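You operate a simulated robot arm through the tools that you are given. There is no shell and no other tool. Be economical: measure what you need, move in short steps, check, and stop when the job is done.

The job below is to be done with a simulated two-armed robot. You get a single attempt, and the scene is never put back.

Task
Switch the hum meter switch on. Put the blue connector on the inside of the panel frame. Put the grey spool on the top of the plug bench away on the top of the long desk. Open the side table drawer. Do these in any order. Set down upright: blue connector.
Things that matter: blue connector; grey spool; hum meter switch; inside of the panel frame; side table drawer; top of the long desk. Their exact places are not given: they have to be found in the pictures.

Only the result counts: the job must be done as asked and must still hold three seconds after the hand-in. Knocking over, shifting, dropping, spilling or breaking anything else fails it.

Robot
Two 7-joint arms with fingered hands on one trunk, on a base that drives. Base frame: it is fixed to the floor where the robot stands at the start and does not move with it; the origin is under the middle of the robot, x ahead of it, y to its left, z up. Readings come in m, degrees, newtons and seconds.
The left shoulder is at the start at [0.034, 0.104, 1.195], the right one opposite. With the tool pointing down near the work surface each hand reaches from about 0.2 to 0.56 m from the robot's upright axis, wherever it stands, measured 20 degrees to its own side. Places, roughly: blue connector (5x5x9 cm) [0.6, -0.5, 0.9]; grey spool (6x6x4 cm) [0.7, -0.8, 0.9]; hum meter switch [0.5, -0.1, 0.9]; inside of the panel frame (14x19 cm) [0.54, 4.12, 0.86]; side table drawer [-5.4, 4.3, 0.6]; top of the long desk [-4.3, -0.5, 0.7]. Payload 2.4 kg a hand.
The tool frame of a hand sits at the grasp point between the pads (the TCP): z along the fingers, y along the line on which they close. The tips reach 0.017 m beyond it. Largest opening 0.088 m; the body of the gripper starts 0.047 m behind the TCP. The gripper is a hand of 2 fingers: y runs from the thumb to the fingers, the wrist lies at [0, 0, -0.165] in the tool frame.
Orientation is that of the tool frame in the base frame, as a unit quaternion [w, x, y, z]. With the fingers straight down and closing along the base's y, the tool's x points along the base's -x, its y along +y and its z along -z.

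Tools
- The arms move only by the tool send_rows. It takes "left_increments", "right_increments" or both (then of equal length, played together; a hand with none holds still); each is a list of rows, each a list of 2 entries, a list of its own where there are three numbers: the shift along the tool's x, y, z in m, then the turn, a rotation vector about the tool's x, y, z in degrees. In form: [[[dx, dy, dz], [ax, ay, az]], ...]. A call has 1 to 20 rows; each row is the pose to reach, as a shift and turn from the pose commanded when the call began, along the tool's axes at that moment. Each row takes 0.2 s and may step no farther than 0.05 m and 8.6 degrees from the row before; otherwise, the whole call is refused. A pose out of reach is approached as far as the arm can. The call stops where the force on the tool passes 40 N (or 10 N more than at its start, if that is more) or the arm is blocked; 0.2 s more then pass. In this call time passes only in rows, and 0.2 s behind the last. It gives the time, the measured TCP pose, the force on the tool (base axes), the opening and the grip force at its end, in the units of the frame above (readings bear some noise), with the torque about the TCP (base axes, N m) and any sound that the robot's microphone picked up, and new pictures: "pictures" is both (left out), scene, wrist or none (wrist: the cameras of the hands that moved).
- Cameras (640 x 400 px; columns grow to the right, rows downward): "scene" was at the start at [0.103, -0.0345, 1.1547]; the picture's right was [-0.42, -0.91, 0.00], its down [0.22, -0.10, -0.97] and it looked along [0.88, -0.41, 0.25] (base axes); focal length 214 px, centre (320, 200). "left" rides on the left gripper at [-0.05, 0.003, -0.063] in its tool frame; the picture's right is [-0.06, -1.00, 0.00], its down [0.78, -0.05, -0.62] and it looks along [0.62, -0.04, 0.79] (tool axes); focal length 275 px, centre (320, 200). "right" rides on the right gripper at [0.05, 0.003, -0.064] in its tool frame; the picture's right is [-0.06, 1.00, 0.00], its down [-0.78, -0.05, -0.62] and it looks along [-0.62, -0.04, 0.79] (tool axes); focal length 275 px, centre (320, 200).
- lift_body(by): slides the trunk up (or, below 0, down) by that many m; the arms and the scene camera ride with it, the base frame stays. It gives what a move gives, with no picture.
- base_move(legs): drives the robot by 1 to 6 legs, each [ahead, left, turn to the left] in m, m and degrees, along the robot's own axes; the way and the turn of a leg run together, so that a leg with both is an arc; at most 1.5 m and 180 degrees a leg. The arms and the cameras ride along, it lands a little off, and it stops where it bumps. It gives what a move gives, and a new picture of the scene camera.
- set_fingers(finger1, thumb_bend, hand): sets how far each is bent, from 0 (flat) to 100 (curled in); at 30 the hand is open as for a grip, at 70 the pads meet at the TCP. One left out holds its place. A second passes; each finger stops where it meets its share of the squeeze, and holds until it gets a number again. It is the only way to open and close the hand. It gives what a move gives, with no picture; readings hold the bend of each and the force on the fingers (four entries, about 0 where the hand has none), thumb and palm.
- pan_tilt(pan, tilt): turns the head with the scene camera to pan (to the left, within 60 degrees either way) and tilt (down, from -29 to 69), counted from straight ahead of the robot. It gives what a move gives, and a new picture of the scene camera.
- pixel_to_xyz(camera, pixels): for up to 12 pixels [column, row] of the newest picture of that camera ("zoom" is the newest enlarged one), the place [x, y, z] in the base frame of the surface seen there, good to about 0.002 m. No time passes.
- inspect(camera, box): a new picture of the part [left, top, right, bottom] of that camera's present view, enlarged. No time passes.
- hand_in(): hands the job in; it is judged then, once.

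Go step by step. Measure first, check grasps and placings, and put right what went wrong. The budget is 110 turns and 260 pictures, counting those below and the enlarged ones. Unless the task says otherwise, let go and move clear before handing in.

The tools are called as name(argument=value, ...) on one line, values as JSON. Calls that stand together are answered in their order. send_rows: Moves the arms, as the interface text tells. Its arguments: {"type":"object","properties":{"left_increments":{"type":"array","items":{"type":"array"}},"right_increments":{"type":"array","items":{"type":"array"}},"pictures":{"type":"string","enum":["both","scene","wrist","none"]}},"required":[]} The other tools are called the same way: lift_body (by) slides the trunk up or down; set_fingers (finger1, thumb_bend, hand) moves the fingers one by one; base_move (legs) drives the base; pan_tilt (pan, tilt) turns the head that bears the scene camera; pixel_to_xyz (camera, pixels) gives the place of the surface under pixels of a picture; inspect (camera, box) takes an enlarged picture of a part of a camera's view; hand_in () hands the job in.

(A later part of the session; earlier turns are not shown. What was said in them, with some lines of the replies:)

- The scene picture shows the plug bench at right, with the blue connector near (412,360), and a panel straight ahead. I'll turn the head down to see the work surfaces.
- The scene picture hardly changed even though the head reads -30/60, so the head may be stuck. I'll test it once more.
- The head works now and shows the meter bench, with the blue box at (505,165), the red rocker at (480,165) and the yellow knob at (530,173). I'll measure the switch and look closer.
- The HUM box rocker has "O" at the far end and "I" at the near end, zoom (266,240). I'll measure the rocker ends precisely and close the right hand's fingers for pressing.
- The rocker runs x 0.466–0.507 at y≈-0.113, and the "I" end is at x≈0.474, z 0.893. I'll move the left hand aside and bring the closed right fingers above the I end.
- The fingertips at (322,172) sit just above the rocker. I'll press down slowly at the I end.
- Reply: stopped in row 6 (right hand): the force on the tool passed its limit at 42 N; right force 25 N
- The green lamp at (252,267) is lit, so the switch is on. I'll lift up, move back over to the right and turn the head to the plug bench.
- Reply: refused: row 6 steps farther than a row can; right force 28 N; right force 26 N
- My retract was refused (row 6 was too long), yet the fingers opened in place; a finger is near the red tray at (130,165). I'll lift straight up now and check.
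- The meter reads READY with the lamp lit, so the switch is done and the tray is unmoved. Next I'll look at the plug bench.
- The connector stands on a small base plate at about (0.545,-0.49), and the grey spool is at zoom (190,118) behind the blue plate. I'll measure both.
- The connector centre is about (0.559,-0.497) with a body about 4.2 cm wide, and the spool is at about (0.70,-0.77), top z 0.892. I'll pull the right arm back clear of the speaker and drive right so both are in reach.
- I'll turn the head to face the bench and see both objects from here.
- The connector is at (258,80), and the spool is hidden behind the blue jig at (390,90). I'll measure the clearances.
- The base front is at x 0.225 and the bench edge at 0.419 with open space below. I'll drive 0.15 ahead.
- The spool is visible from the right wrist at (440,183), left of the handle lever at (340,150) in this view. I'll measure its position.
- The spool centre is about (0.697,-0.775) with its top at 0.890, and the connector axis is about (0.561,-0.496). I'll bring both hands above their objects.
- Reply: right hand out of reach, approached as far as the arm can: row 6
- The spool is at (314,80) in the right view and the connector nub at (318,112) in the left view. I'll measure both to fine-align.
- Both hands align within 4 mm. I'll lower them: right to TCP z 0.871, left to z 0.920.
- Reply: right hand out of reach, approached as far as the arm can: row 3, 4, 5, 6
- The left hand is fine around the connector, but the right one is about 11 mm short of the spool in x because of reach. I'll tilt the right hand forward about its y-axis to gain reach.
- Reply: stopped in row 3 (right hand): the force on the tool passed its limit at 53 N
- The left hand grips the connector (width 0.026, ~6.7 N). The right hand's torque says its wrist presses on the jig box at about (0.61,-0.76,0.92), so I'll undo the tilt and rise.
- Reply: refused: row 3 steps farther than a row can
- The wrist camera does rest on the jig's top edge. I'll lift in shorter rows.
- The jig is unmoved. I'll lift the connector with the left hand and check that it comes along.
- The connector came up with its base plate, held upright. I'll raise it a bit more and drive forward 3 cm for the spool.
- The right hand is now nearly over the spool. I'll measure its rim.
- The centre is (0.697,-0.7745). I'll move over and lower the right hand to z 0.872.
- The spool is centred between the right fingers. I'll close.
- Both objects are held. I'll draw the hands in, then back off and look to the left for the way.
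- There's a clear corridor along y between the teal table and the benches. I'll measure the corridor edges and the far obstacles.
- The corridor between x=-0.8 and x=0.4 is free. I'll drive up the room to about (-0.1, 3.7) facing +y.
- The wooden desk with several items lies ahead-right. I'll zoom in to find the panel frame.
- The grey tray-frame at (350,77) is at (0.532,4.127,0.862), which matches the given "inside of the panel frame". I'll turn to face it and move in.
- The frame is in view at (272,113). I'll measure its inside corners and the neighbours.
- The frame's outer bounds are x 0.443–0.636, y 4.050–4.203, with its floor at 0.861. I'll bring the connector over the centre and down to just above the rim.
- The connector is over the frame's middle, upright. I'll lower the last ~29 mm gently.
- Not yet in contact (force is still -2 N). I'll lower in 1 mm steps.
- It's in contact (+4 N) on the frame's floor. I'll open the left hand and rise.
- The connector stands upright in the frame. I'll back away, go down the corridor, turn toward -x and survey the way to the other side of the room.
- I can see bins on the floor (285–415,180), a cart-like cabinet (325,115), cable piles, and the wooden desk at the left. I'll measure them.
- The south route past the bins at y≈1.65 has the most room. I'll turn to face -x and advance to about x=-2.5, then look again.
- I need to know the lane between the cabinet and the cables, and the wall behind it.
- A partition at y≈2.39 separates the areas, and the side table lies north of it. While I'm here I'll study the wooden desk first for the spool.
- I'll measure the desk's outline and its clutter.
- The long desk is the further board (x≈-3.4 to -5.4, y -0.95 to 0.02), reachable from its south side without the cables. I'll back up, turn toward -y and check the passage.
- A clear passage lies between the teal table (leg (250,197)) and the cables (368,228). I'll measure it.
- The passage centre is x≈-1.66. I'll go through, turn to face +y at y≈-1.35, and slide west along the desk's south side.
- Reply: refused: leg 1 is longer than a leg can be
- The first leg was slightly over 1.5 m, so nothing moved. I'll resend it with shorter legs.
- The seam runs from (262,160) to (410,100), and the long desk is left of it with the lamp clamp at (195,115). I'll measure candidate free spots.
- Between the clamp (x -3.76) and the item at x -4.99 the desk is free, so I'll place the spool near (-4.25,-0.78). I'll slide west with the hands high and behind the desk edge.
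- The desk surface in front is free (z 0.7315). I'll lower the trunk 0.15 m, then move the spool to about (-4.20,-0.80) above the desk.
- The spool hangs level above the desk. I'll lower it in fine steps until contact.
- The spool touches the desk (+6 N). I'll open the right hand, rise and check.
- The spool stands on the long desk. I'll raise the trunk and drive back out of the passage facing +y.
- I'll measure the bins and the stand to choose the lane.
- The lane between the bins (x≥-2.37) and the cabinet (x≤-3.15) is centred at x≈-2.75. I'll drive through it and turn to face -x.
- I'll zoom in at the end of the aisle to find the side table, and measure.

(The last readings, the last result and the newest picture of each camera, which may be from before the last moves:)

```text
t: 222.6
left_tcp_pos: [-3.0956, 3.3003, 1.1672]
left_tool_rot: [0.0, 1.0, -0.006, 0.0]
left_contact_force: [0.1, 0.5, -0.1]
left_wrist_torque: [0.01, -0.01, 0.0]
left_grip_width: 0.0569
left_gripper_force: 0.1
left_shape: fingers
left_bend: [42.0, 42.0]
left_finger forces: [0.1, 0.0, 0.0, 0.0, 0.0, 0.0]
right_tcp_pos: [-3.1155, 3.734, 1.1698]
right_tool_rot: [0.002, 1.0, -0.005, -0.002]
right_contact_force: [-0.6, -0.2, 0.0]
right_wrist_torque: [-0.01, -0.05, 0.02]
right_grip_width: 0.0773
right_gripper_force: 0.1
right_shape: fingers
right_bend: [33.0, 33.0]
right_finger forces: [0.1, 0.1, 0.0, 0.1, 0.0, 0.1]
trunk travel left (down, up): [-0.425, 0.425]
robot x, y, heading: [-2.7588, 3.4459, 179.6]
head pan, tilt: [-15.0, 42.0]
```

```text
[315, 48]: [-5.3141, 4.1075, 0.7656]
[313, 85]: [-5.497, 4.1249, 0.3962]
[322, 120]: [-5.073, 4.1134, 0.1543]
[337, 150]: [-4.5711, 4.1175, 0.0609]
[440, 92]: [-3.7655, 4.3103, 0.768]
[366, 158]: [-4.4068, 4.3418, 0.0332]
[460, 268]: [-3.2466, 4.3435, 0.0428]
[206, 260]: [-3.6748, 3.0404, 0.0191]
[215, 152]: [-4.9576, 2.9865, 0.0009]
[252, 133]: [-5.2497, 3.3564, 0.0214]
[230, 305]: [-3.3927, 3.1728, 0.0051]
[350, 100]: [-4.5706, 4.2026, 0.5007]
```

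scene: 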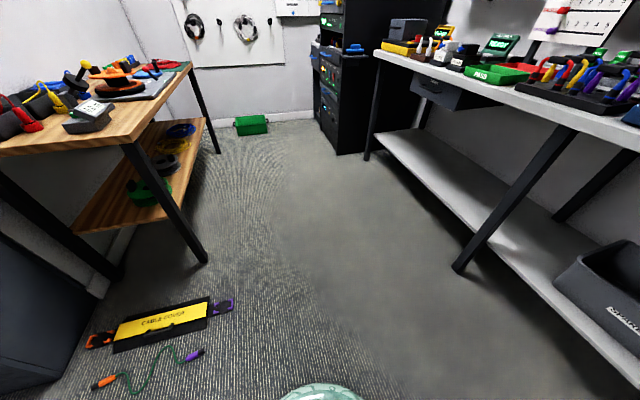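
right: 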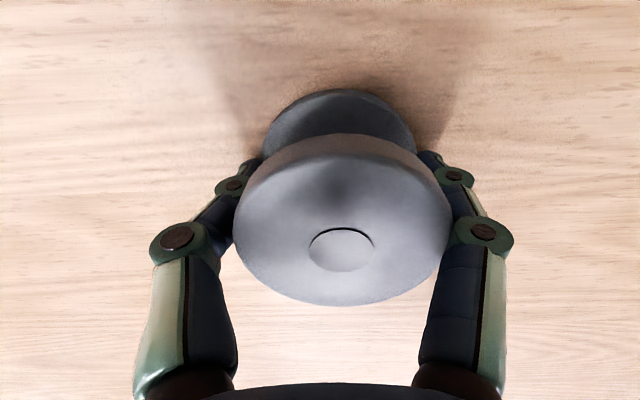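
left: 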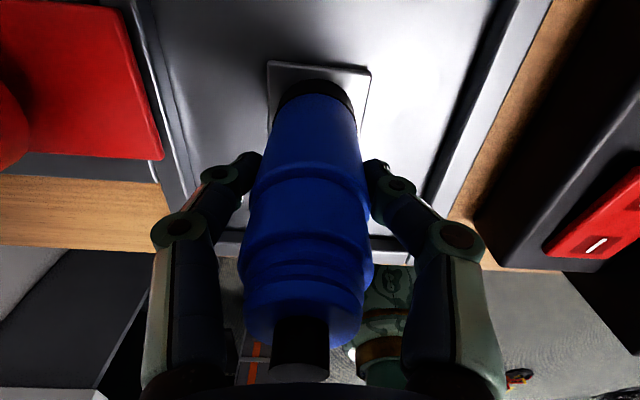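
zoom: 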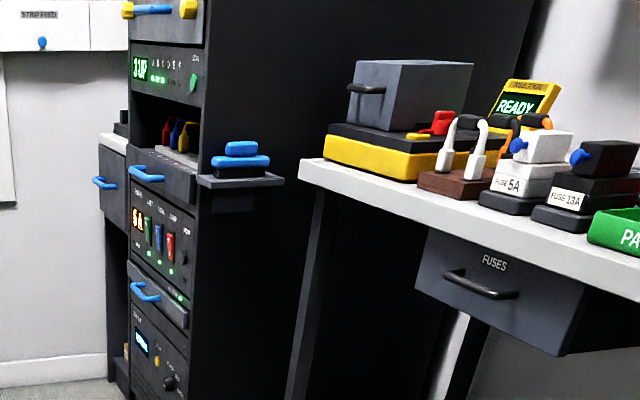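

The side table stands left of the rack, its drawer with a blue handle at zoom (105,183), about (-5.3,4.1,0.7), facing -y. I'll drive down the aisle to x≈-4.75 and turn toward it.

base_move(legs=[[0.95, -0.16, 0], [1.0, 0, 0], [0, 0, -70]])

pan_tilt(pan=25, tilt=52)

```text
t: 231.2
left_tcp_pos: [-4.8255, 3.503, 1.1702]
left_tool_rot: [-0.001, 0.999, -0.053, -0.002]
left_contact_force: [0.1, 0.2, -0.1]
left_wrist_torque: [-0.02, 0.0, -0.03]
left_grip_width: 0.0572
left_gripper_force: 0.0
left_shape: fingers
left_bend: [42.0, 42.0]
left_finger forces: [0.0, 0.0, 0.0, 0.0, 0.1, 0.0]
right_tcp_pos: [-4.8027, 3.9333, 1.1751]
right_tool_rot: [-0.002, 0.999, -0.046, -0.003]
right_contact_force: [-0.8, 0.6, -0.3]
right_wrist_torque: [-0.02, 0.0, -0.02]
right_grip_width: 0.0773
right_gripper_force: 0.1
right_shape: fingers
right_bend: [33.0, 33.0]
right_finger forces: [0.0, 0.0, 0.1, 0.0, 0.1, 0.0]
trunk travel left (down, up): [-0.425, 0.425]
robot x, y, heading: [-4.4815, 3.6175, 173.8]
head pan, tilt: [-15.0, 42.0]
stopped in leg 2: the robot was blocked; the commanded pose is now the measured one
```

scene: 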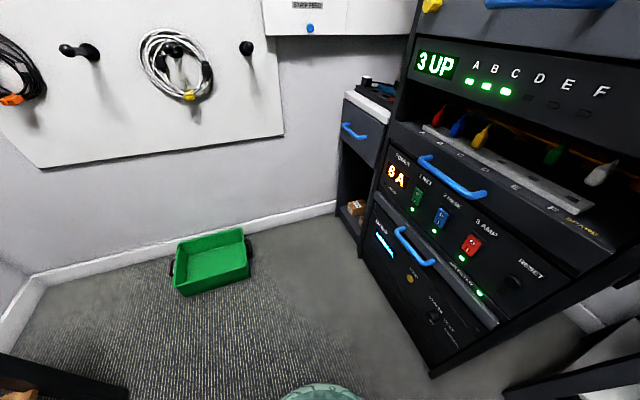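

```text
t: 232.3
left_tcp_pos: [-4.8236, 3.5038, 1.1684]
left_tool_rot: [0.0, 0.999, -0.05, -0.003]
left_contact_force: [0.4, 0.6, -0.1]
left_wrist_torque: [0.02, -0.01, 0.02]
left_grip_width: 0.0574
left_gripper_force: 0.0
left_shape: fingers
left_bend: [42.0, 42.0]
left_finger forces: [0.0, 0.1, 0.0, 0.1, 0.0, 0.0]
right_tcp_pos: [-4.8037, 3.9331, 1.1724]
right_tool_rot: [-0.002, 0.999, -0.046, -0.001]
right_contact_force: [-0.2, -0.3, -0.2]
right_wrist_torque: [-0.01, -0.02, 0.01]
right_grip_width: 0.0775
right_gripper_force: 0.2
right_shape: fingers
right_bend: [33.0, 33.0]
right_finger forces: [0.1, 0.1, 0.0, 0.1, 0.0, 0.0]
trunk travel left (down, up): [-0.425, 0.425]
robot x, y, heading: [-4.4807, 3.6199, 174.3]
head pan, tilt: [25.0, 52.0]
```

scene: 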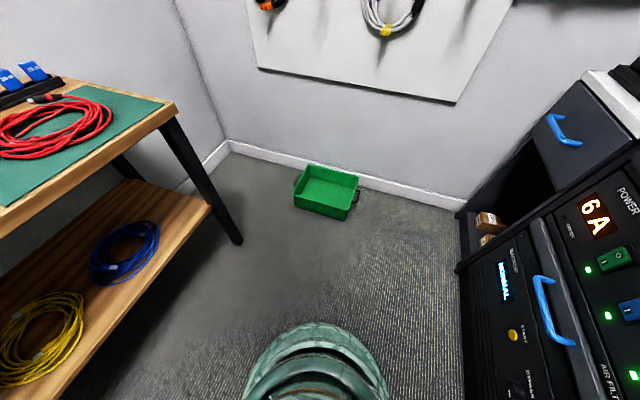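

The drive was blocked at x≈-4.48, and the heading twisted, so the right arm likely touched the rack. I'll ease away to the left (-y) and look at what was touched.

base_move(legs=[[0, 0.15, 0]])

pan_tilt(pan=-60, tilt=40)

```text
t: 233.7
left_tcp_pos: [-4.8457, 3.371, 1.1672]
left_tool_rot: [0.005, 0.998, -0.058, 0.001]
left_contact_force: [0.1, -0.2, 0.0]
left_wrist_torque: [0.0, 0.01, -0.01]
left_grip_width: 0.0573
left_gripper_force: 0.0
left_shape: fingers
left_bend: [42.0, 42.0]
left_finger forces: [0.1, 0.1, 0.0, 0.0, 0.0, 0.0]
right_tcp_pos: [-4.8189, 3.8018, 1.1661]
right_tool_rot: [0.006, 0.999, -0.052, -0.001]
right_contact_force: [-0.6, -0.3, -0.2]
right_wrist_torque: [0.02, 0.04, 0.01]
right_grip_width: 0.0775
right_gripper_force: 0.1
right_shape: fingers
right_bend: [33.0, 33.0]
right_finger forces: [0.0, 0.0, 0.0, 0.1, 0.0, 0.0]
trunk travel left (down, up): [-0.425, 0.425]
robot x, y, heading: [-4.4961, 3.4691, 173.2]
head pan, tilt: [25.0, 52.0]
```

scene: 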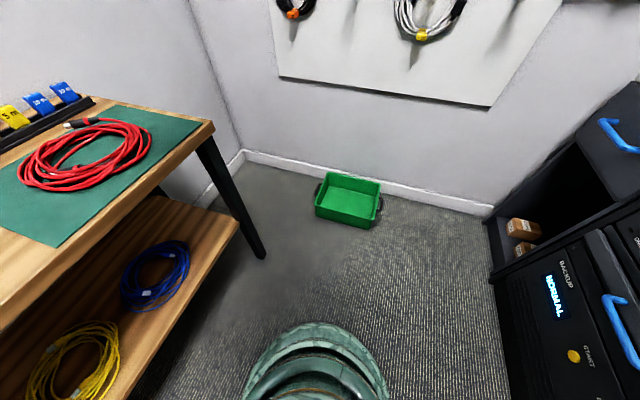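

```text
t: 235.3
left_tcp_pos: [-4.8451, 3.3718, 1.1686]
left_tool_rot: [0.005, 0.998, -0.058, 0.0]
left_contact_force: [-0.5, 0.0, -0.8]
left_wrist_torque: [-0.03, 0.03, 0.02]
left_grip_width: 0.0571
left_gripper_force: 0.1
left_shape: fingers
left_bend: [42.0, 42.0]
left_finger forces: [0.0, 0.0, 0.0, 0.1, 0.1, 0.0]
right_tcp_pos: [-4.8189, 3.8015, 1.166]
right_tool_rot: [0.005, 0.999, -0.054, 0.0]
right_contact_force: [-0.4, -0.5, -0.5]
right_wrist_torque: [-0.02, 0.03, -0.01]
right_grip_width: 0.0774
right_gripper_force: 0.1
right_shape: fingers
right_bend: [33.0, 33.0]
right_finger forces: [0.0, 0.0, 0.0, 0.0, 0.0, 0.0]
trunk travel left (down, up): [-0.425, 0.425]
robot x, y, heading: [-4.4958, 3.4692, 173.2]
head pan, tilt: [-60.0, 40.0]
```

scene: 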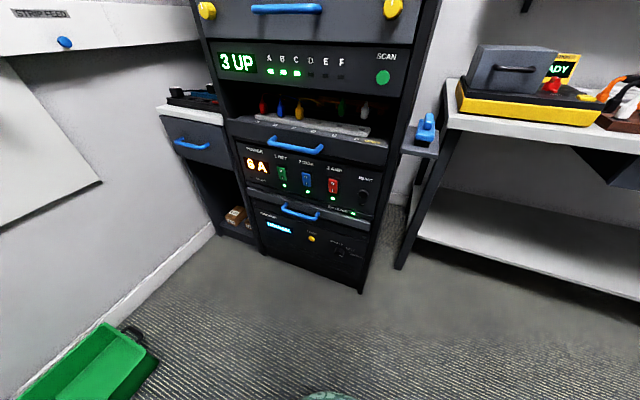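

Nothing looks disturbed. The side table's drawer handle is at (192,145); I'll measure it and the surroundings.

inspect(camera="scene", box=[130, 60, 290, 260])

pixel_to_xyz(camera="scene", pixels=[[192, 146], [178, 141], [208, 147], [190, 130], [190, 157], [162, 118], [222, 125], [160, 105], [238, 205], [207, 10], [130, 330], [150, 355]])

```text
2.00 times, centred on (210, 160) of scene
```

zoom: 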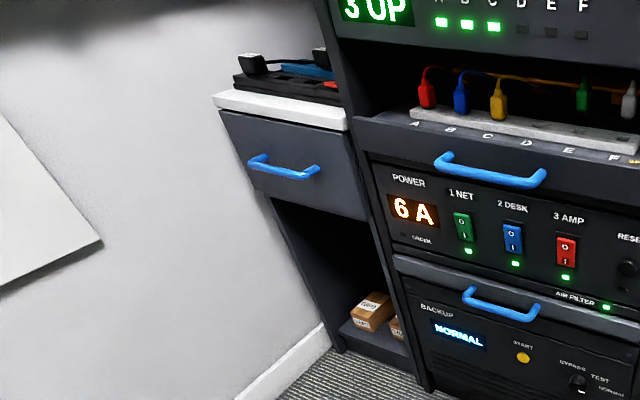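

```text
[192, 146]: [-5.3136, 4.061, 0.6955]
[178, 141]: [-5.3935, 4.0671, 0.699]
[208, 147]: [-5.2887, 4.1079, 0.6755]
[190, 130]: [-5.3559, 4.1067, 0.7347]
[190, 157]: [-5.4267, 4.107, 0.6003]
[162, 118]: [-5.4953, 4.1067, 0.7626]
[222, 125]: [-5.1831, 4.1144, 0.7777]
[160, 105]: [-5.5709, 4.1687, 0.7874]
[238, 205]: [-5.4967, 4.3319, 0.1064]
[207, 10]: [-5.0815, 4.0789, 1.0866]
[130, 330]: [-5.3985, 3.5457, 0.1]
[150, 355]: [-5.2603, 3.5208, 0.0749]
```

The handle bar is at y≈4.065, z≈0.697, x from -5.40 to -5.28. I'll tuck the right hand in, turn to about 120°, and move to about (-4.95,3.55), keeping clear of the green bin (edge x≈-5.26).

send_rows(right_increments=[[[0.03, 0.02, 0], [0, 0, 0]], [[0.06, 0.04, 0], [0, 0, 0]], [[0.09, 0.06, 0], [0, 0, 0]], [[0.11, 0.08, 0], [0, 0, 0]]], pictures="none")

base_move(legs=[[0, 0, -53], [0.27, 0.33, 0]])

pan_tilt(pan=10, tilt=50)

```text
t: 236.3
left_tcp_pos: [-4.8443, 3.3715, 1.1689]
left_tool_rot: [0.006, 0.998, -0.058, 0.0]
left_contact_force: [0.1, -0.4, -0.1]
left_wrist_torque: [0.01, 0.02, 0.0]
left_grip_width: 0.0572
left_gripper_force: 0.2
left_shape: fingers
left_bend: [42.0, 42.0]
left_finger forces: [0.0, 0.0, 0.0, 0.1, 0.0, 0.0]
right_tcp_pos: [-4.7175, 3.7116, 1.1678]
right_tool_rot: [0.005, 0.999, -0.053, 0.0]
right_contact_force: [0.8, 0.2, -0.7]
right_wrist_torque: [-0.01, -0.03, 0.01]
right_grip_width: 0.0773
right_gripper_force: 0.1
right_shape: fingers
right_bend: [33.0, 33.0]
right_finger forces: [0.0, 0.0, 0.0, 0.0, 0.0, 0.1]
trunk travel left (down, up): [-0.425, 0.425]
robot x, y, heading: [-4.4958, 3.4693, 173.2]
head pan, tilt: [-60.0, 40.0]
```

```text
t: 241.2
left_tcp_pos: [-5.1967, 3.7553, 1.168]
left_tool_rot: [0.005, 0.868, -0.497, -0.003]
left_contact_force: [0.3, 0.4, -0.6]
left_wrist_torque: [-0.02, -0.04, 0.01]
left_grip_width: 0.057
left_gripper_force: 0.1
left_shape: fingers
left_bend: [42.0, 42.0]
left_finger forces: [0.1, 0.1, 0.0, 0.0, 0.0, 0.1]
right_tcp_pos: [-4.8489, 3.8571, 1.1675]
right_tool_rot: [0.005, 0.87, -0.493, -0.003]
right_contact_force: [-0.2, -0.4, 0.7]
right_wrist_torque: [-0.01, -0.03, 0.0]
right_grip_width: 0.0773
right_gripper_force: 0.0
right_shape: fingers
right_bend: [33.0, 33.0]
right_finger forces: [0.0, 0.0, 0.0, 0.0, 0.1, 0.0]
trunk travel left (down, up): [-0.425, 0.425]
robot x, y, heading: [-4.9058, 3.533, 120.1]
head pan, tilt: [-60.0, 40.0]
```

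scene: 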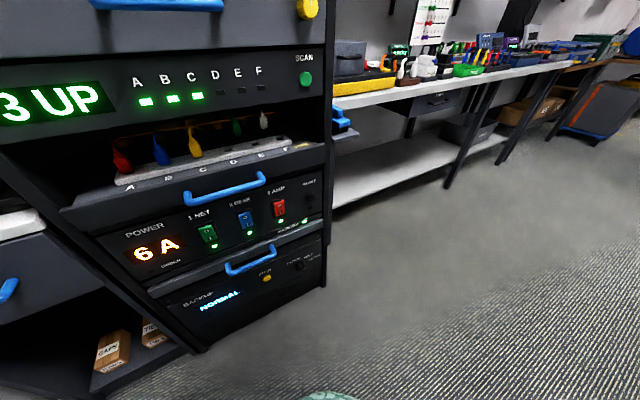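

```text
t: 242.6
left_tcp_pos: [-5.1984, 3.7547, 1.1688]
left_tool_rot: [0.005, 0.868, -0.497, -0.003]
left_contact_force: [-0.5, -0.6, -0.4]
left_wrist_torque: [0.02, 0.01, 0.01]
left_grip_width: 0.057
left_gripper_force: 0.1
left_shape: fingers
left_bend: [42.0, 42.0]
left_finger forces: [0.1, 0.1, 0.1, 0.0, 0.0, 0.0]
right_tcp_pos: [-4.8494, 3.858, 1.1666]
right_tool_rot: [0.004, 0.87, -0.493, -0.003]
right_contact_force: [0.0, 0.4, -0.6]
right_wrist_torque: [0.04, -0.02, 0.0]
right_grip_width: 0.0772
right_gripper_force: 0.1
right_shape: fingers
right_bend: [33.0, 33.0]
right_finger forces: [0.1, 0.1, 0.0, 0.0, 0.1, 0.0]
trunk travel left (down, up): [-0.425, 0.425]
robot x, y, heading: [-4.9101, 3.537, 120.5]
head pan, tilt: [10.0, 50.0]
```

scene: 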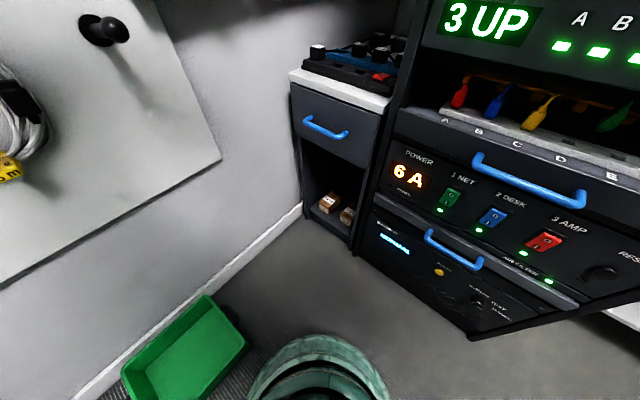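

The drawer handle is clearly visible at (325,128). I'll measure it exactly and lower the trunk.

pixel_to_xyz(camera="scene", pixels=[[325, 132], [310, 123], [340, 136], [308, 120], [348, 137], [325, 105], [330, 155], [378, 100], [292, 75], [530, 185], [450, 115], [240, 345]])

inspect(camera="scene", box=[280, 80, 400, 155])

lift_body(by=-0.35)

```text
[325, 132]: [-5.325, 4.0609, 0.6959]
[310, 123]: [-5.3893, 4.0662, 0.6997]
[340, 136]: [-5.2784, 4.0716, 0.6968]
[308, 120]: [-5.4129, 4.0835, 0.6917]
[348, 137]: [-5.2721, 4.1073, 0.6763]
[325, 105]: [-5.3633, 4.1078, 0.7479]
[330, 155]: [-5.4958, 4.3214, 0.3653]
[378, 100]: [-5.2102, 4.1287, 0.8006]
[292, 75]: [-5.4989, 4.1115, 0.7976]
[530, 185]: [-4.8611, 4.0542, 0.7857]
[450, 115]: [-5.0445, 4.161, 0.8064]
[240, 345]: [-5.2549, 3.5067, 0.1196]
```

```text
5.33 times, centred on (340, 118) of scene
```

zoom: 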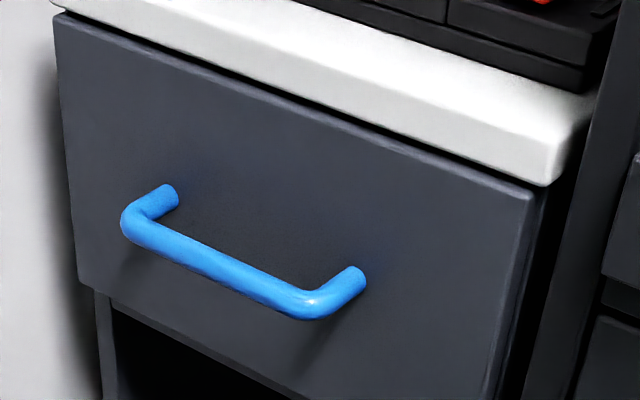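

```text
t: 246.1
left_tcp_pos: [-5.1984, 3.7546, 0.8185]
left_tool_rot: [0.005, 0.868, -0.497, -0.004]
left_contact_force: [-0.1, 1.1, -0.3]
left_wrist_torque: [0.0, 0.02, -0.01]
left_grip_width: 0.0572
left_gripper_force: 0.1
left_shape: fingers
left_bend: [42.0, 42.0]
left_finger forces: [0.1, 0.0, 0.0, 0.0, 0.0, 0.0]
right_tcp_pos: [-4.8493, 3.858, 0.817]
right_tool_rot: [0.005, 0.87, -0.493, -0.003]
right_contact_force: [-0.8, -0.5, -0.2]
right_wrist_torque: [0.01, 0.03, -0.02]
right_grip_width: 0.0775
right_gripper_force: 0.0
right_shape: fingers
right_bend: [33.0, 33.0]
right_finger forces: [0.0, 0.1, 0.1, 0.1, 0.1, 0.0]
trunk travel left (down, up): [-0.075, 0.775]
robot x, y, heading: [-4.9119, 3.5402, 120.2]
head pan, tilt: [10.0, 50.0]
```

The handle's bar centre is about (-5.335,4.066,0.694). I'll turn the left hand to point along +y with its fingers closing vertically, moving to a pre-grasp 8 cm in front of the bar.

send_rows(left_increments=[[[-0.0206, 0, 0.0096], [6.23, -3.57, -3.57]], [[-0.0412, 0, 0.0192], [12.46, -7.14, -7.14]], [[-0.0618, 0, 0.0288], [18.69, -10.71, -10.71]], [[-0.0824, 0, 0.0384], [24.92, -14.28, -14.28]], [[-0.103, 0.001, 0.048], [31.15, -17.85, -17.85]], [[-0.1236, 0.001, 0.0576], [37.38, -21.42, -21.42]], [[-0.1442, 0.001, 0.0672], [43.61, -24.98, -24.98]], [[-0.1648, 0.001, 0.0768], [49.84, -28.55, -28.55]], [[-0.1854, 0.001, 0.0864], [56.07, -32.12, -32.12]], [[-0.206, 0.002, 0.096], [62.3, -35.69, -35.69]], [[-0.2266, 0.002, 0.1056], [68.53, -39.26, -39.26]], [[-0.2472, 0.002, 0.1152], [74.76, -42.83, -42.83]], [[-0.268, 0.002, 0.125], [81.0, -46.4, -46.4]]], pictures="both")

```text
t: 248.8
left_tcp_pos: [-5.3357, 3.9848, 0.6924]
left_tool_rot: [-0.705, 0.709, -0.004, -0.003]
left_contact_force: [0.2, -0.6, 0.4]
left_wrist_torque: [0.01, -0.01, -0.01]
left_grip_width: 0.0568
left_gripper_force: 0.0
left_shape: fingers
left_bend: [42.0, 42.0]
left_finger forces: [0.0, 0.0, 0.0, 0.0, 0.0, 0.0]
right_tcp_pos: [-4.8492, 3.8581, 0.8181]
right_tool_rot: [0.004, 0.87, -0.493, -0.003]
right_contact_force: [0.1, 0.3, 0.4]
right_wrist_torque: [0.02, -0.01, -0.03]
right_grip_width: 0.0774
right_gripper_force: 0.0
right_shape: fingers
right_bend: [33.0, 33.0]
right_finger forces: [0.1, 0.0, 0.0, 0.1, 0.0, 0.0]
trunk travel left (down, up): [-0.075, 0.775]
robot x, y, heading: [-4.9081, 3.5346, 120.3]
head pan, tilt: [10.0, 50.0]
```

scene: 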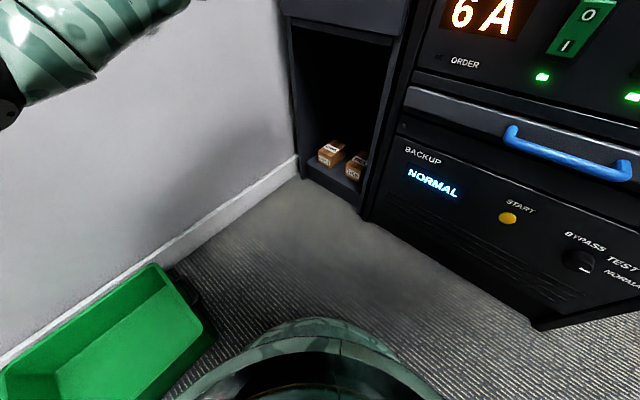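
left: 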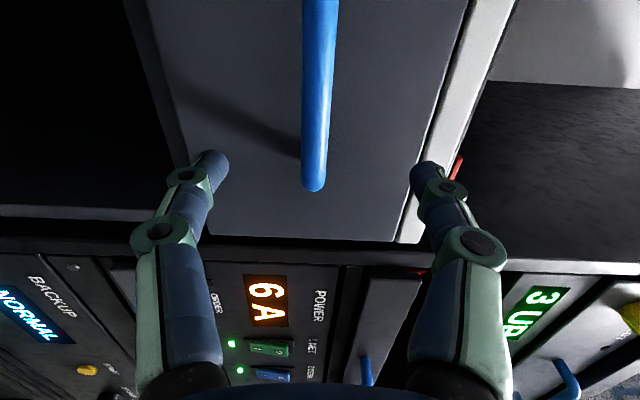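

The pose was reached, with the bar centred between the fingers at column 318. I'll advance 7.7 cm and close.

send_rows(left_increments=[[[0, 0, 0.03], [0, 0, 0]], [[0, 0, 0.055], [0, 0, 0]], [[0, 0, 0.07], [0, 0, 0]], [[0, 0, 0.078], [0, 0, 0]]], pictures="wrist")

set_fingers(hand="left", finger1=75, thumb_bend=75)

inspect(camera="left", box=[0, 0, 640, 400])

```text
t: 249.8
left_tcp_pos: [-5.336, 4.063, 0.6922]
left_tool_rot: [-0.704, 0.71, -0.003, -0.003]
left_contact_force: [0.4, 0.3, 0.2]
left_wrist_torque: [-0.01, -0.04, 0.01]
left_grip_width: 0.0571
left_gripper_force: 0.1
left_shape: fingers
left_bend: [42.0, 42.0]
left_finger forces: [0.0, 0.0, 0.0, 0.1, 0.1, 0.1]
right_tcp_pos: [-4.8487, 3.8582, 0.8175]
right_tool_rot: [0.005, 0.87, -0.493, -0.003]
right_contact_force: [0.5, -0.1, -0.1]
right_wrist_torque: [0.0, 0.02, -0.01]
right_grip_width: 0.0775
right_gripper_force: 0.1
right_shape: fingers
right_bend: [33.0, 33.0]
right_finger forces: [0.1, 0.1, 0.1, 0.1, 0.0, 0.1]
trunk travel left (down, up): [-0.075, 0.775]
robot x, y, heading: [-4.9072, 3.5388, 120.3]
head pan, tilt: [10.0, 50.0]
```

left: 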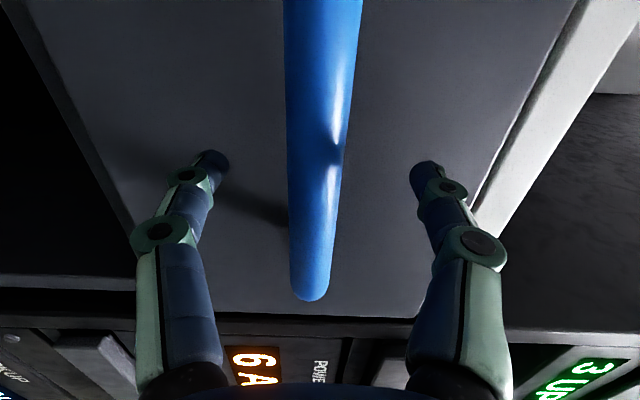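

```text
t: 250.8
left_tcp_pos: [-5.3361, 4.0625, 0.6909]
left_tool_rot: [-0.704, 0.71, -0.004, -0.003]
left_contact_force: [1.3, 4.5, 1.0]
left_wrist_torque: [0.0, -0.02, 0.04]
left_grip_width: 0.0017
left_gripper_force: 4.8
left_shape: fingers
left_bend: [71.0, 69.0]
left_finger forces: [4.6, 0.1, 0.1, 0.0, 5.0, 0.0]
right_tcp_pos: [-4.8483, 3.8589, 0.8181]
right_tool_rot: [0.005, 0.87, -0.494, -0.002]
right_contact_force: [0.3, 0.3, 0.2]
right_wrist_torque: [-0.01, 0.01, -0.05]
right_grip_width: 0.0774
right_gripper_force: 0.0
right_shape: fingers
right_bend: [33.0, 33.0]
right_finger forces: [0.0, 0.1, 0.0, 0.0, 0.0, 0.1]
trunk travel left (down, up): [-0.075, 0.775]
robot x, y, heading: [-4.9078, 3.5378, 120.3]
head pan, tilt: [10.0, 50.0]
```

```text
1.00 times, centred on (320, 200) of left (not enlarged: the box is as wide or as high as the picture)
```

zoom: 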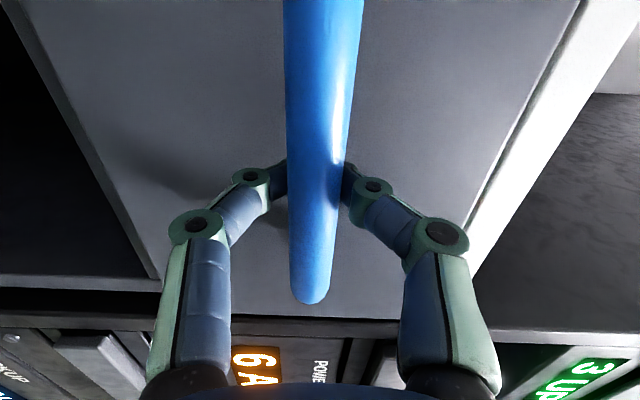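

The fingertips have closed behind the bar, hooking it. I'll pull back along -y slowly.

send_rows(left_increments=[[[0, 0, -0.01], [0, 0, 0]], [[0, 0, -0.02], [0, 0, 0]], [[0, 0, -0.035], [0, 0, 0]], [[0, 0, -0.05], [0, 0, 0]], [[0, 0, -0.07], [0, 0, 0]], [[0, 0, -0.09], [0, 0, 0]], [[0, 0, -0.11], [0, 0, 0]]], pictures="both")

```text
t: 252.4
left_tcp_pos: [-5.3363, 3.9515, 0.6922]
left_tool_rot: [-0.705, 0.709, -0.004, -0.003]
left_contact_force: [0.2, 0.6, -0.6]
left_wrist_torque: [0.0, 0.03, 0.0]
left_grip_width: 0.0
left_gripper_force: 2.8
left_shape: fingers
left_bend: [73.0, 73.0]
left_finger forces: [2.6, 0.0, 0.0, 0.0, 2.4, 0.0]
right_tcp_pos: [-4.8492, 3.8577, 0.8174]
right_tool_rot: [0.005, 0.87, -0.493, -0.003]
right_contact_force: [0.5, 0.5, 0.2]
right_wrist_torque: [-0.01, -0.02, -0.03]
right_grip_width: 0.0775
right_gripper_force: 0.0
right_shape: fingers
right_bend: [33.0, 33.0]
right_finger forces: [0.0, 0.0, 0.1, 0.0, 0.0, 0.0]
trunk travel left (down, up): [-0.075, 0.775]
robot x, y, heading: [-4.9062, 3.5393, 119.9]
head pan, tilt: [10.0, 50.0]
```

scene: 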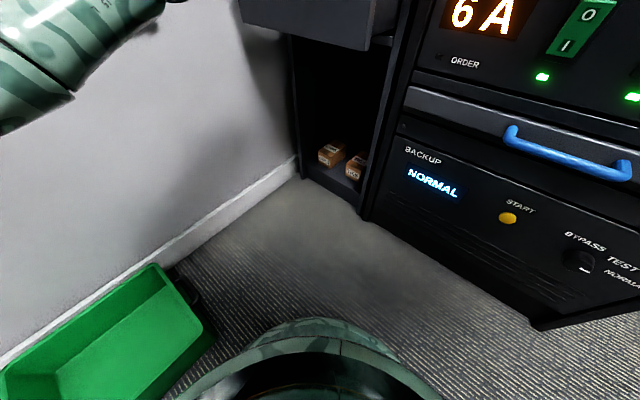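
left: 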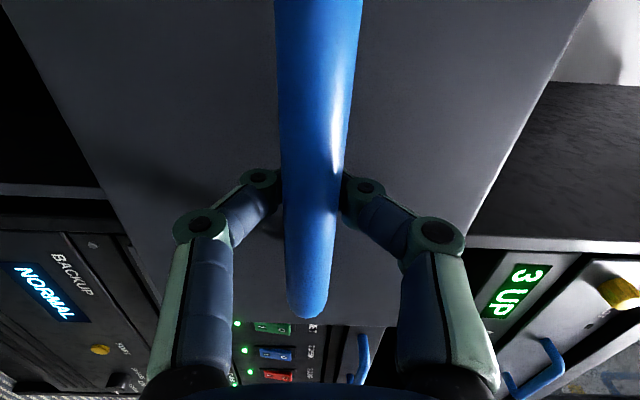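

The drawer is following (about 11 cm out). I'll keep pulling until the stop.

send_rows(left_increments=[[[0, 0, -0.02], [0, 0, 0]], [[0, 0, -0.04], [0, 0, 0]], [[0, 0, -0.06], [0, 0, 0]], [[0, 0, -0.08], [0, 0, 0]], [[0, 0, -0.1], [0, 0, 0]], [[0, 0, -0.12], [0, 0, 0]]], pictures="both")

```text
t: 253.8
left_tcp_pos: [-5.3369, 3.8316, 0.6942]
left_tool_rot: [-0.705, 0.709, -0.004, -0.003]
left_contact_force: [0.6, 1.3, -1.4]
left_wrist_torque: [-0.01, 0.0, 0.03]
left_grip_width: 0.0001
left_gripper_force: 0.1
left_shape: fingers
left_bend: [73.0, 74.0]
left_finger forces: [0.1, 0.0, 0.0, 0.1, 0.1, 0.0]
right_tcp_pos: [-4.8495, 3.8582, 0.8174]
right_tool_rot: [0.005, 0.87, -0.494, -0.002]
right_contact_force: [-0.2, -0.4, 0.8]
right_wrist_torque: [0.0, 0.01, -0.02]
right_grip_width: 0.0774
right_gripper_force: 0.0
right_shape: fingers
right_bend: [33.0, 33.0]
right_finger forces: [0.2, 0.0, 0.0, 0.0, 0.1, 0.2]
trunk travel left (down, up): [-0.075, 0.775]
robot x, y, heading: [-4.9125, 3.538, 120.2]
head pan, tilt: [10.0, 50.0]
```

scene: 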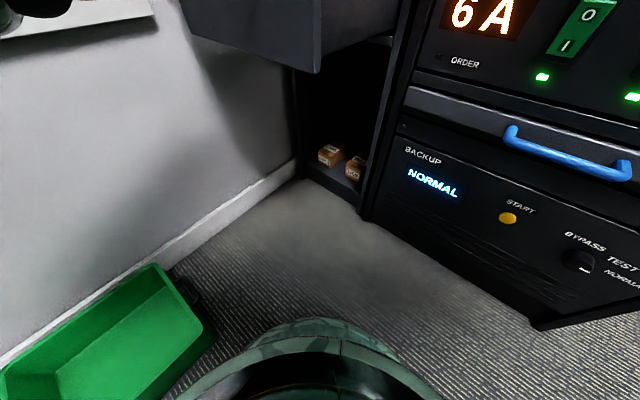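
left: 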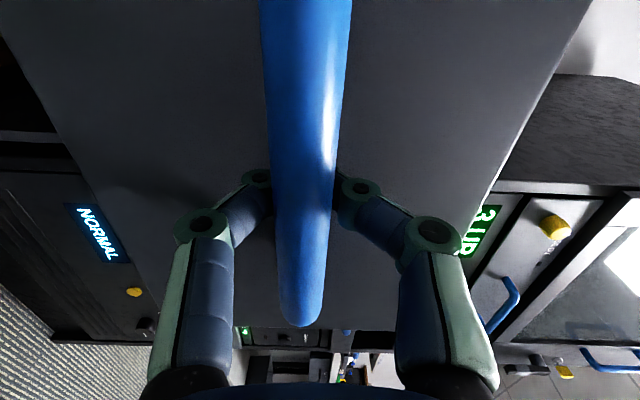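

About 22 cm out without a stop yet. I'll pull a bit further with the arm.

send_rows(left_increments=[[[0, 0, -0.02], [0, 0, 0]], [[0, 0, -0.04], [0, 0, 0]], [[0, 0, -0.06], [0, 0, 0]], [[0, 0, -0.08], [0, 0, 0]], [[0, 0, -0.1], [0, 0, 0]]], pictures="both")

```text
t: 255.1
left_tcp_pos: [-5.3377, 3.7317, 0.6954]
left_tool_rot: [-0.704, 0.711, -0.004, -0.003]
left_contact_force: [0.5, 2.8, -2.5]
left_wrist_torque: [0.04, 0.02, -0.03]
left_grip_width: 0.0
left_gripper_force: 1.6
left_shape: fingers
left_bend: [72.0, 74.0]
left_finger forces: [4.0, 0.0, 0.0, 0.0, 0.0, 0.0]
right_tcp_pos: [-4.8495, 3.8584, 0.8167]
right_tool_rot: [0.005, 0.87, -0.493, -0.002]
right_contact_force: [-0.1, -0.4, 0.2]
right_wrist_torque: [0.03, 0.06, 0.0]
right_grip_width: 0.0775
right_gripper_force: 0.1
right_shape: fingers
right_bend: [33.0, 33.0]
right_finger forces: [0.1, 0.0, 0.0, 0.0, 0.1, 0.1]
trunk travel left (down, up): [-0.075, 0.775]
robot x, y, heading: [-4.9048, 3.5364, 120.5]
head pan, tilt: [10.0, 50.0]
```

scene: 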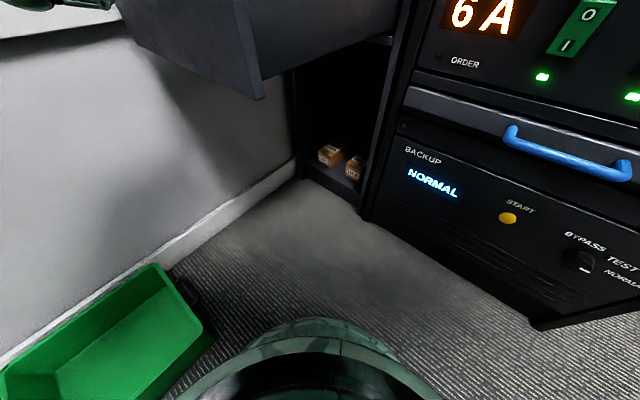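
left: 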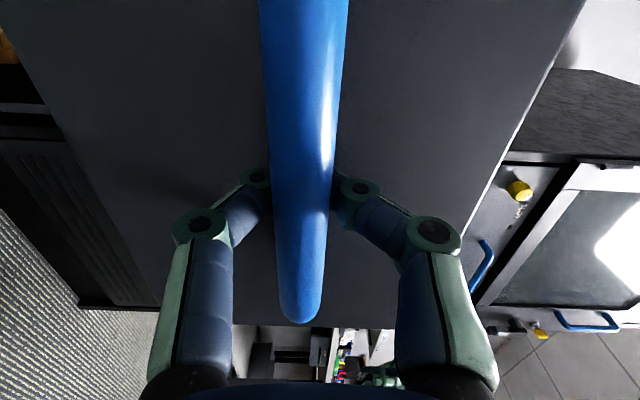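

The drawer is about 32 cm out. I'll try a little more to feel for the end stop.

send_rows(left_increments=[[[0, 0, -0.015], [0, 0, 0]], [[0, 0, -0.03], [0, 0, 0]], [[0, 0, -0.045], [0, 0, 0]]], pictures="wrist")

```text
t: 255.8
left_tcp_pos: [-5.336, 3.6864, 0.6959]
left_tool_rot: [-0.704, 0.71, -0.004, -0.003]
left_contact_force: [-0.4, -0.8, 1.0]
left_wrist_torque: [0.01, -0.02, -0.03]
left_grip_width: 0.0003
left_gripper_force: 0.1
left_shape: fingers
left_bend: [73.0, 74.0]
left_finger forces: [0.0, 0.1, 0.1, 0.0, 0.0, 0.1]
right_tcp_pos: [-4.8497, 3.8586, 0.8185]
right_tool_rot: [0.004, 0.87, -0.493, -0.003]
right_contact_force: [1.3, 0.0, 0.6]
right_wrist_torque: [-0.03, 0.01, -0.03]
right_grip_width: 0.0773
right_gripper_force: 0.2
right_shape: fingers
right_bend: [33.0, 33.0]
right_finger forces: [0.0, 0.0, 0.0, 0.0, 0.0, 0.0]
trunk travel left (down, up): [-0.075, 0.775]
robot x, y, heading: [-4.9091, 3.5326, 120.6]
head pan, tilt: [10.0, 50.0]
```

left: 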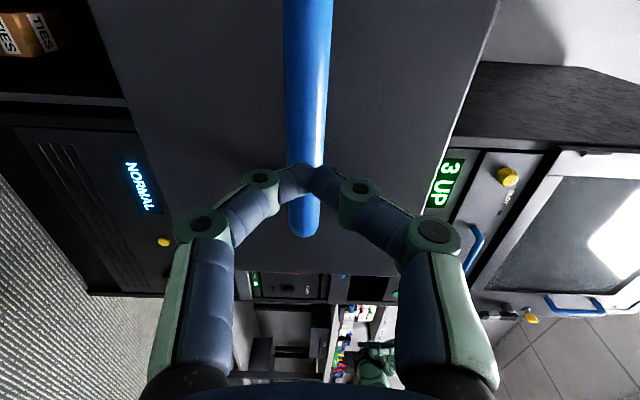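

The fingers have slipped off the front of the bar, which suggests the stop was met. I'll measure where the drawer front and handle are now.

pixel_to_xyz(camera="left", pixels=[[308, 60], [303, 215], [200, 100], [420, 100], [520, 100], [310, 120]])

```text
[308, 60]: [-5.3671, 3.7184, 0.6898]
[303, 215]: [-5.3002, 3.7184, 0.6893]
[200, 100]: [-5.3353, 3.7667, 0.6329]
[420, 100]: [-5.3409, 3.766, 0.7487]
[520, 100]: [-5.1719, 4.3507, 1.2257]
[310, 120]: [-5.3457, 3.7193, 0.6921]
```

The drawer face is at y 3.766, i.e. open about 34 cm. I'll withdraw the hand and back the robot away, then view the drawer.

send_rows(left_increments=[[[0, 0, -0.02], [0, 0, 0]], [[0, 0, -0.045], [0, 0, 0]]], pictures="none")

base_move(legs=[[-0.28, -0.28, 0]])

lift_body(by=0.3)

pan_tilt(pan=25, tilt=42)

```text
t: 256.4
left_tcp_pos: [-5.3368, 3.6427, 0.697]
left_tool_rot: [-0.705, 0.709, -0.003, -0.003]
left_contact_force: [0.5, -0.4, 0.3]
left_wrist_torque: [0.01, 0.0, -0.03]
left_grip_width: 0.0002
left_gripper_force: 0.0
left_shape: fingers
left_bend: [73.0, 74.0]
left_finger forces: [0.0, 0.0, 0.1, 0.0, 0.0, 0.1]
right_tcp_pos: [-4.8494, 3.8583, 0.8183]
right_tool_rot: [0.005, 0.87, -0.493, -0.003]
right_contact_force: [0.3, 0.2, 0.8]
right_wrist_torque: [-0.01, -0.01, -0.01]
right_grip_width: 0.0774
right_gripper_force: 0.0
right_shape: fingers
right_bend: [33.0, 33.0]
right_finger forces: [0.0, 0.0, 0.0, 0.0, 0.0, 0.0]
trunk travel left (down, up): [-0.075, 0.775]
robot x, y, heading: [-4.9095, 3.5365, 120.2]
head pan, tilt: [10.0, 50.0]
```

```text
t: 258.9
left_tcp_pos: [-4.9511, 3.5311, 0.6958]
left_tool_rot: [-0.705, 0.709, -0.006, -0.002]
left_contact_force: [-0.2, -0.2, 0.2]
left_wrist_torque: [0.01, 0.0, 0.01]
left_grip_width: 0.0
left_gripper_force: 0.1
left_shape: fingers
left_bend: [73.0, 74.0]
left_finger forces: [0.2, 0.0, 0.1, 0.1, 0.0, 0.1]
right_tcp_pos: [-4.4632, 3.7441, 0.8179]
right_tool_rot: [0.004, 0.869, -0.495, -0.002]
right_contact_force: [-0.2, -0.4, 0.0]
right_wrist_torque: [0.01, 0.01, 0.05]
right_grip_width: 0.0775
right_gripper_force: 0.1
right_shape: fingers
right_bend: [33.0, 33.0]
right_finger forces: [0.1, 0.0, 0.0, 0.0, 0.1, 0.0]
trunk travel left (down, up): [-0.075, 0.775]
robot x, y, heading: [-4.523, 3.4202, 120.0]
head pan, tilt: [10.0, 50.0]
```

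scene: 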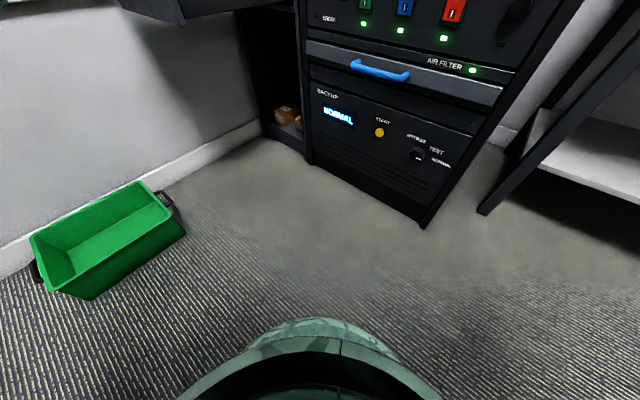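

```text
t: 261.9
left_tcp_pos: [-4.9512, 3.5305, 0.996]
left_tool_rot: [-0.704, 0.71, -0.005, -0.002]
left_contact_force: [0.3, -0.3, -0.5]
left_wrist_torque: [0.01, 0.0, -0.01]
left_grip_width: 0.0
left_gripper_force: 0.0
left_shape: fingers
left_bend: [73.0, 74.0]
left_finger forces: [0.0, 0.1, 0.0, 0.0, 0.0, 0.1]
right_tcp_pos: [-4.4632, 3.744, 1.1167]
right_tool_rot: [0.004, 0.869, -0.495, -0.002]
right_contact_force: [0.5, -0.3, 0.4]
right_wrist_torque: [0.01, 0.0, -0.03]
right_grip_width: 0.0776
right_gripper_force: 0.1
right_shape: fingers
right_bend: [33.0, 33.0]
right_finger forces: [0.0, 0.0, 0.0, 0.1, 0.0, 0.0]
trunk travel left (down, up): [-0.375, 0.475]
robot x, y, heading: [-4.5236, 3.424, 120.0]
head pan, tilt: [10.0, 50.0]
```

```text
t: 262.7
left_tcp_pos: [-4.9518, 3.5317, 0.9968]
left_tool_rot: [-0.705, 0.709, -0.006, -0.002]
left_contact_force: [0.0, 0.0, 0.6]
left_wrist_torque: [-0.02, 0.01, 0.0]
left_grip_width: 0.0001
left_gripper_force: 0.0
left_shape: fingers
left_bend: [73.0, 74.0]
left_finger forces: [0.0, 0.0, 0.0, 0.0, 0.1, 0.1]
right_tcp_pos: [-4.4632, 3.7451, 1.1186]
right_tool_rot: [0.004, 0.869, -0.495, -0.002]
right_contact_force: [-0.3, -0.3, -0.5]
right_wrist_torque: [0.04, -0.01, -0.02]
right_grip_width: 0.0774
right_gripper_force: 0.1
right_shape: fingers
right_bend: [33.0, 33.0]
right_finger forces: [0.0, 0.1, 0.0, 0.0, 0.0, 0.1]
trunk travel left (down, up): [-0.375, 0.475]
robot x, y, heading: [-4.5247, 3.4254, 119.7]
head pan, tilt: [25.0, 42.0]
```

scene: 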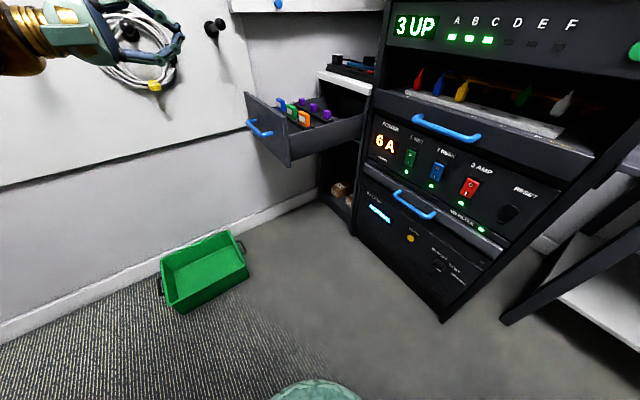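

The picture shows the side table drawer wide open (265,125), with nothing else disturbed. The switch, connector and spool were each checked when done, and both hands are clear, so I'm handing in.

hand_in()

```text
The job is handed in.
```

The job is handed in with all four parts done:
- **Hum meter:** switched on; it reads READY with the lamp lit.
- **Blue connector:** upright inside the panel frame.
- **Grey spool:** on the top of the long desk.
- **Side table drawer:** open about 34 cm.

Two unplanned contacts happened along the way: the right wrist pressed on the blue jig on the plug bench, and the base was blocked once near the rack. Nothing looked moved in the pictures taken after each.
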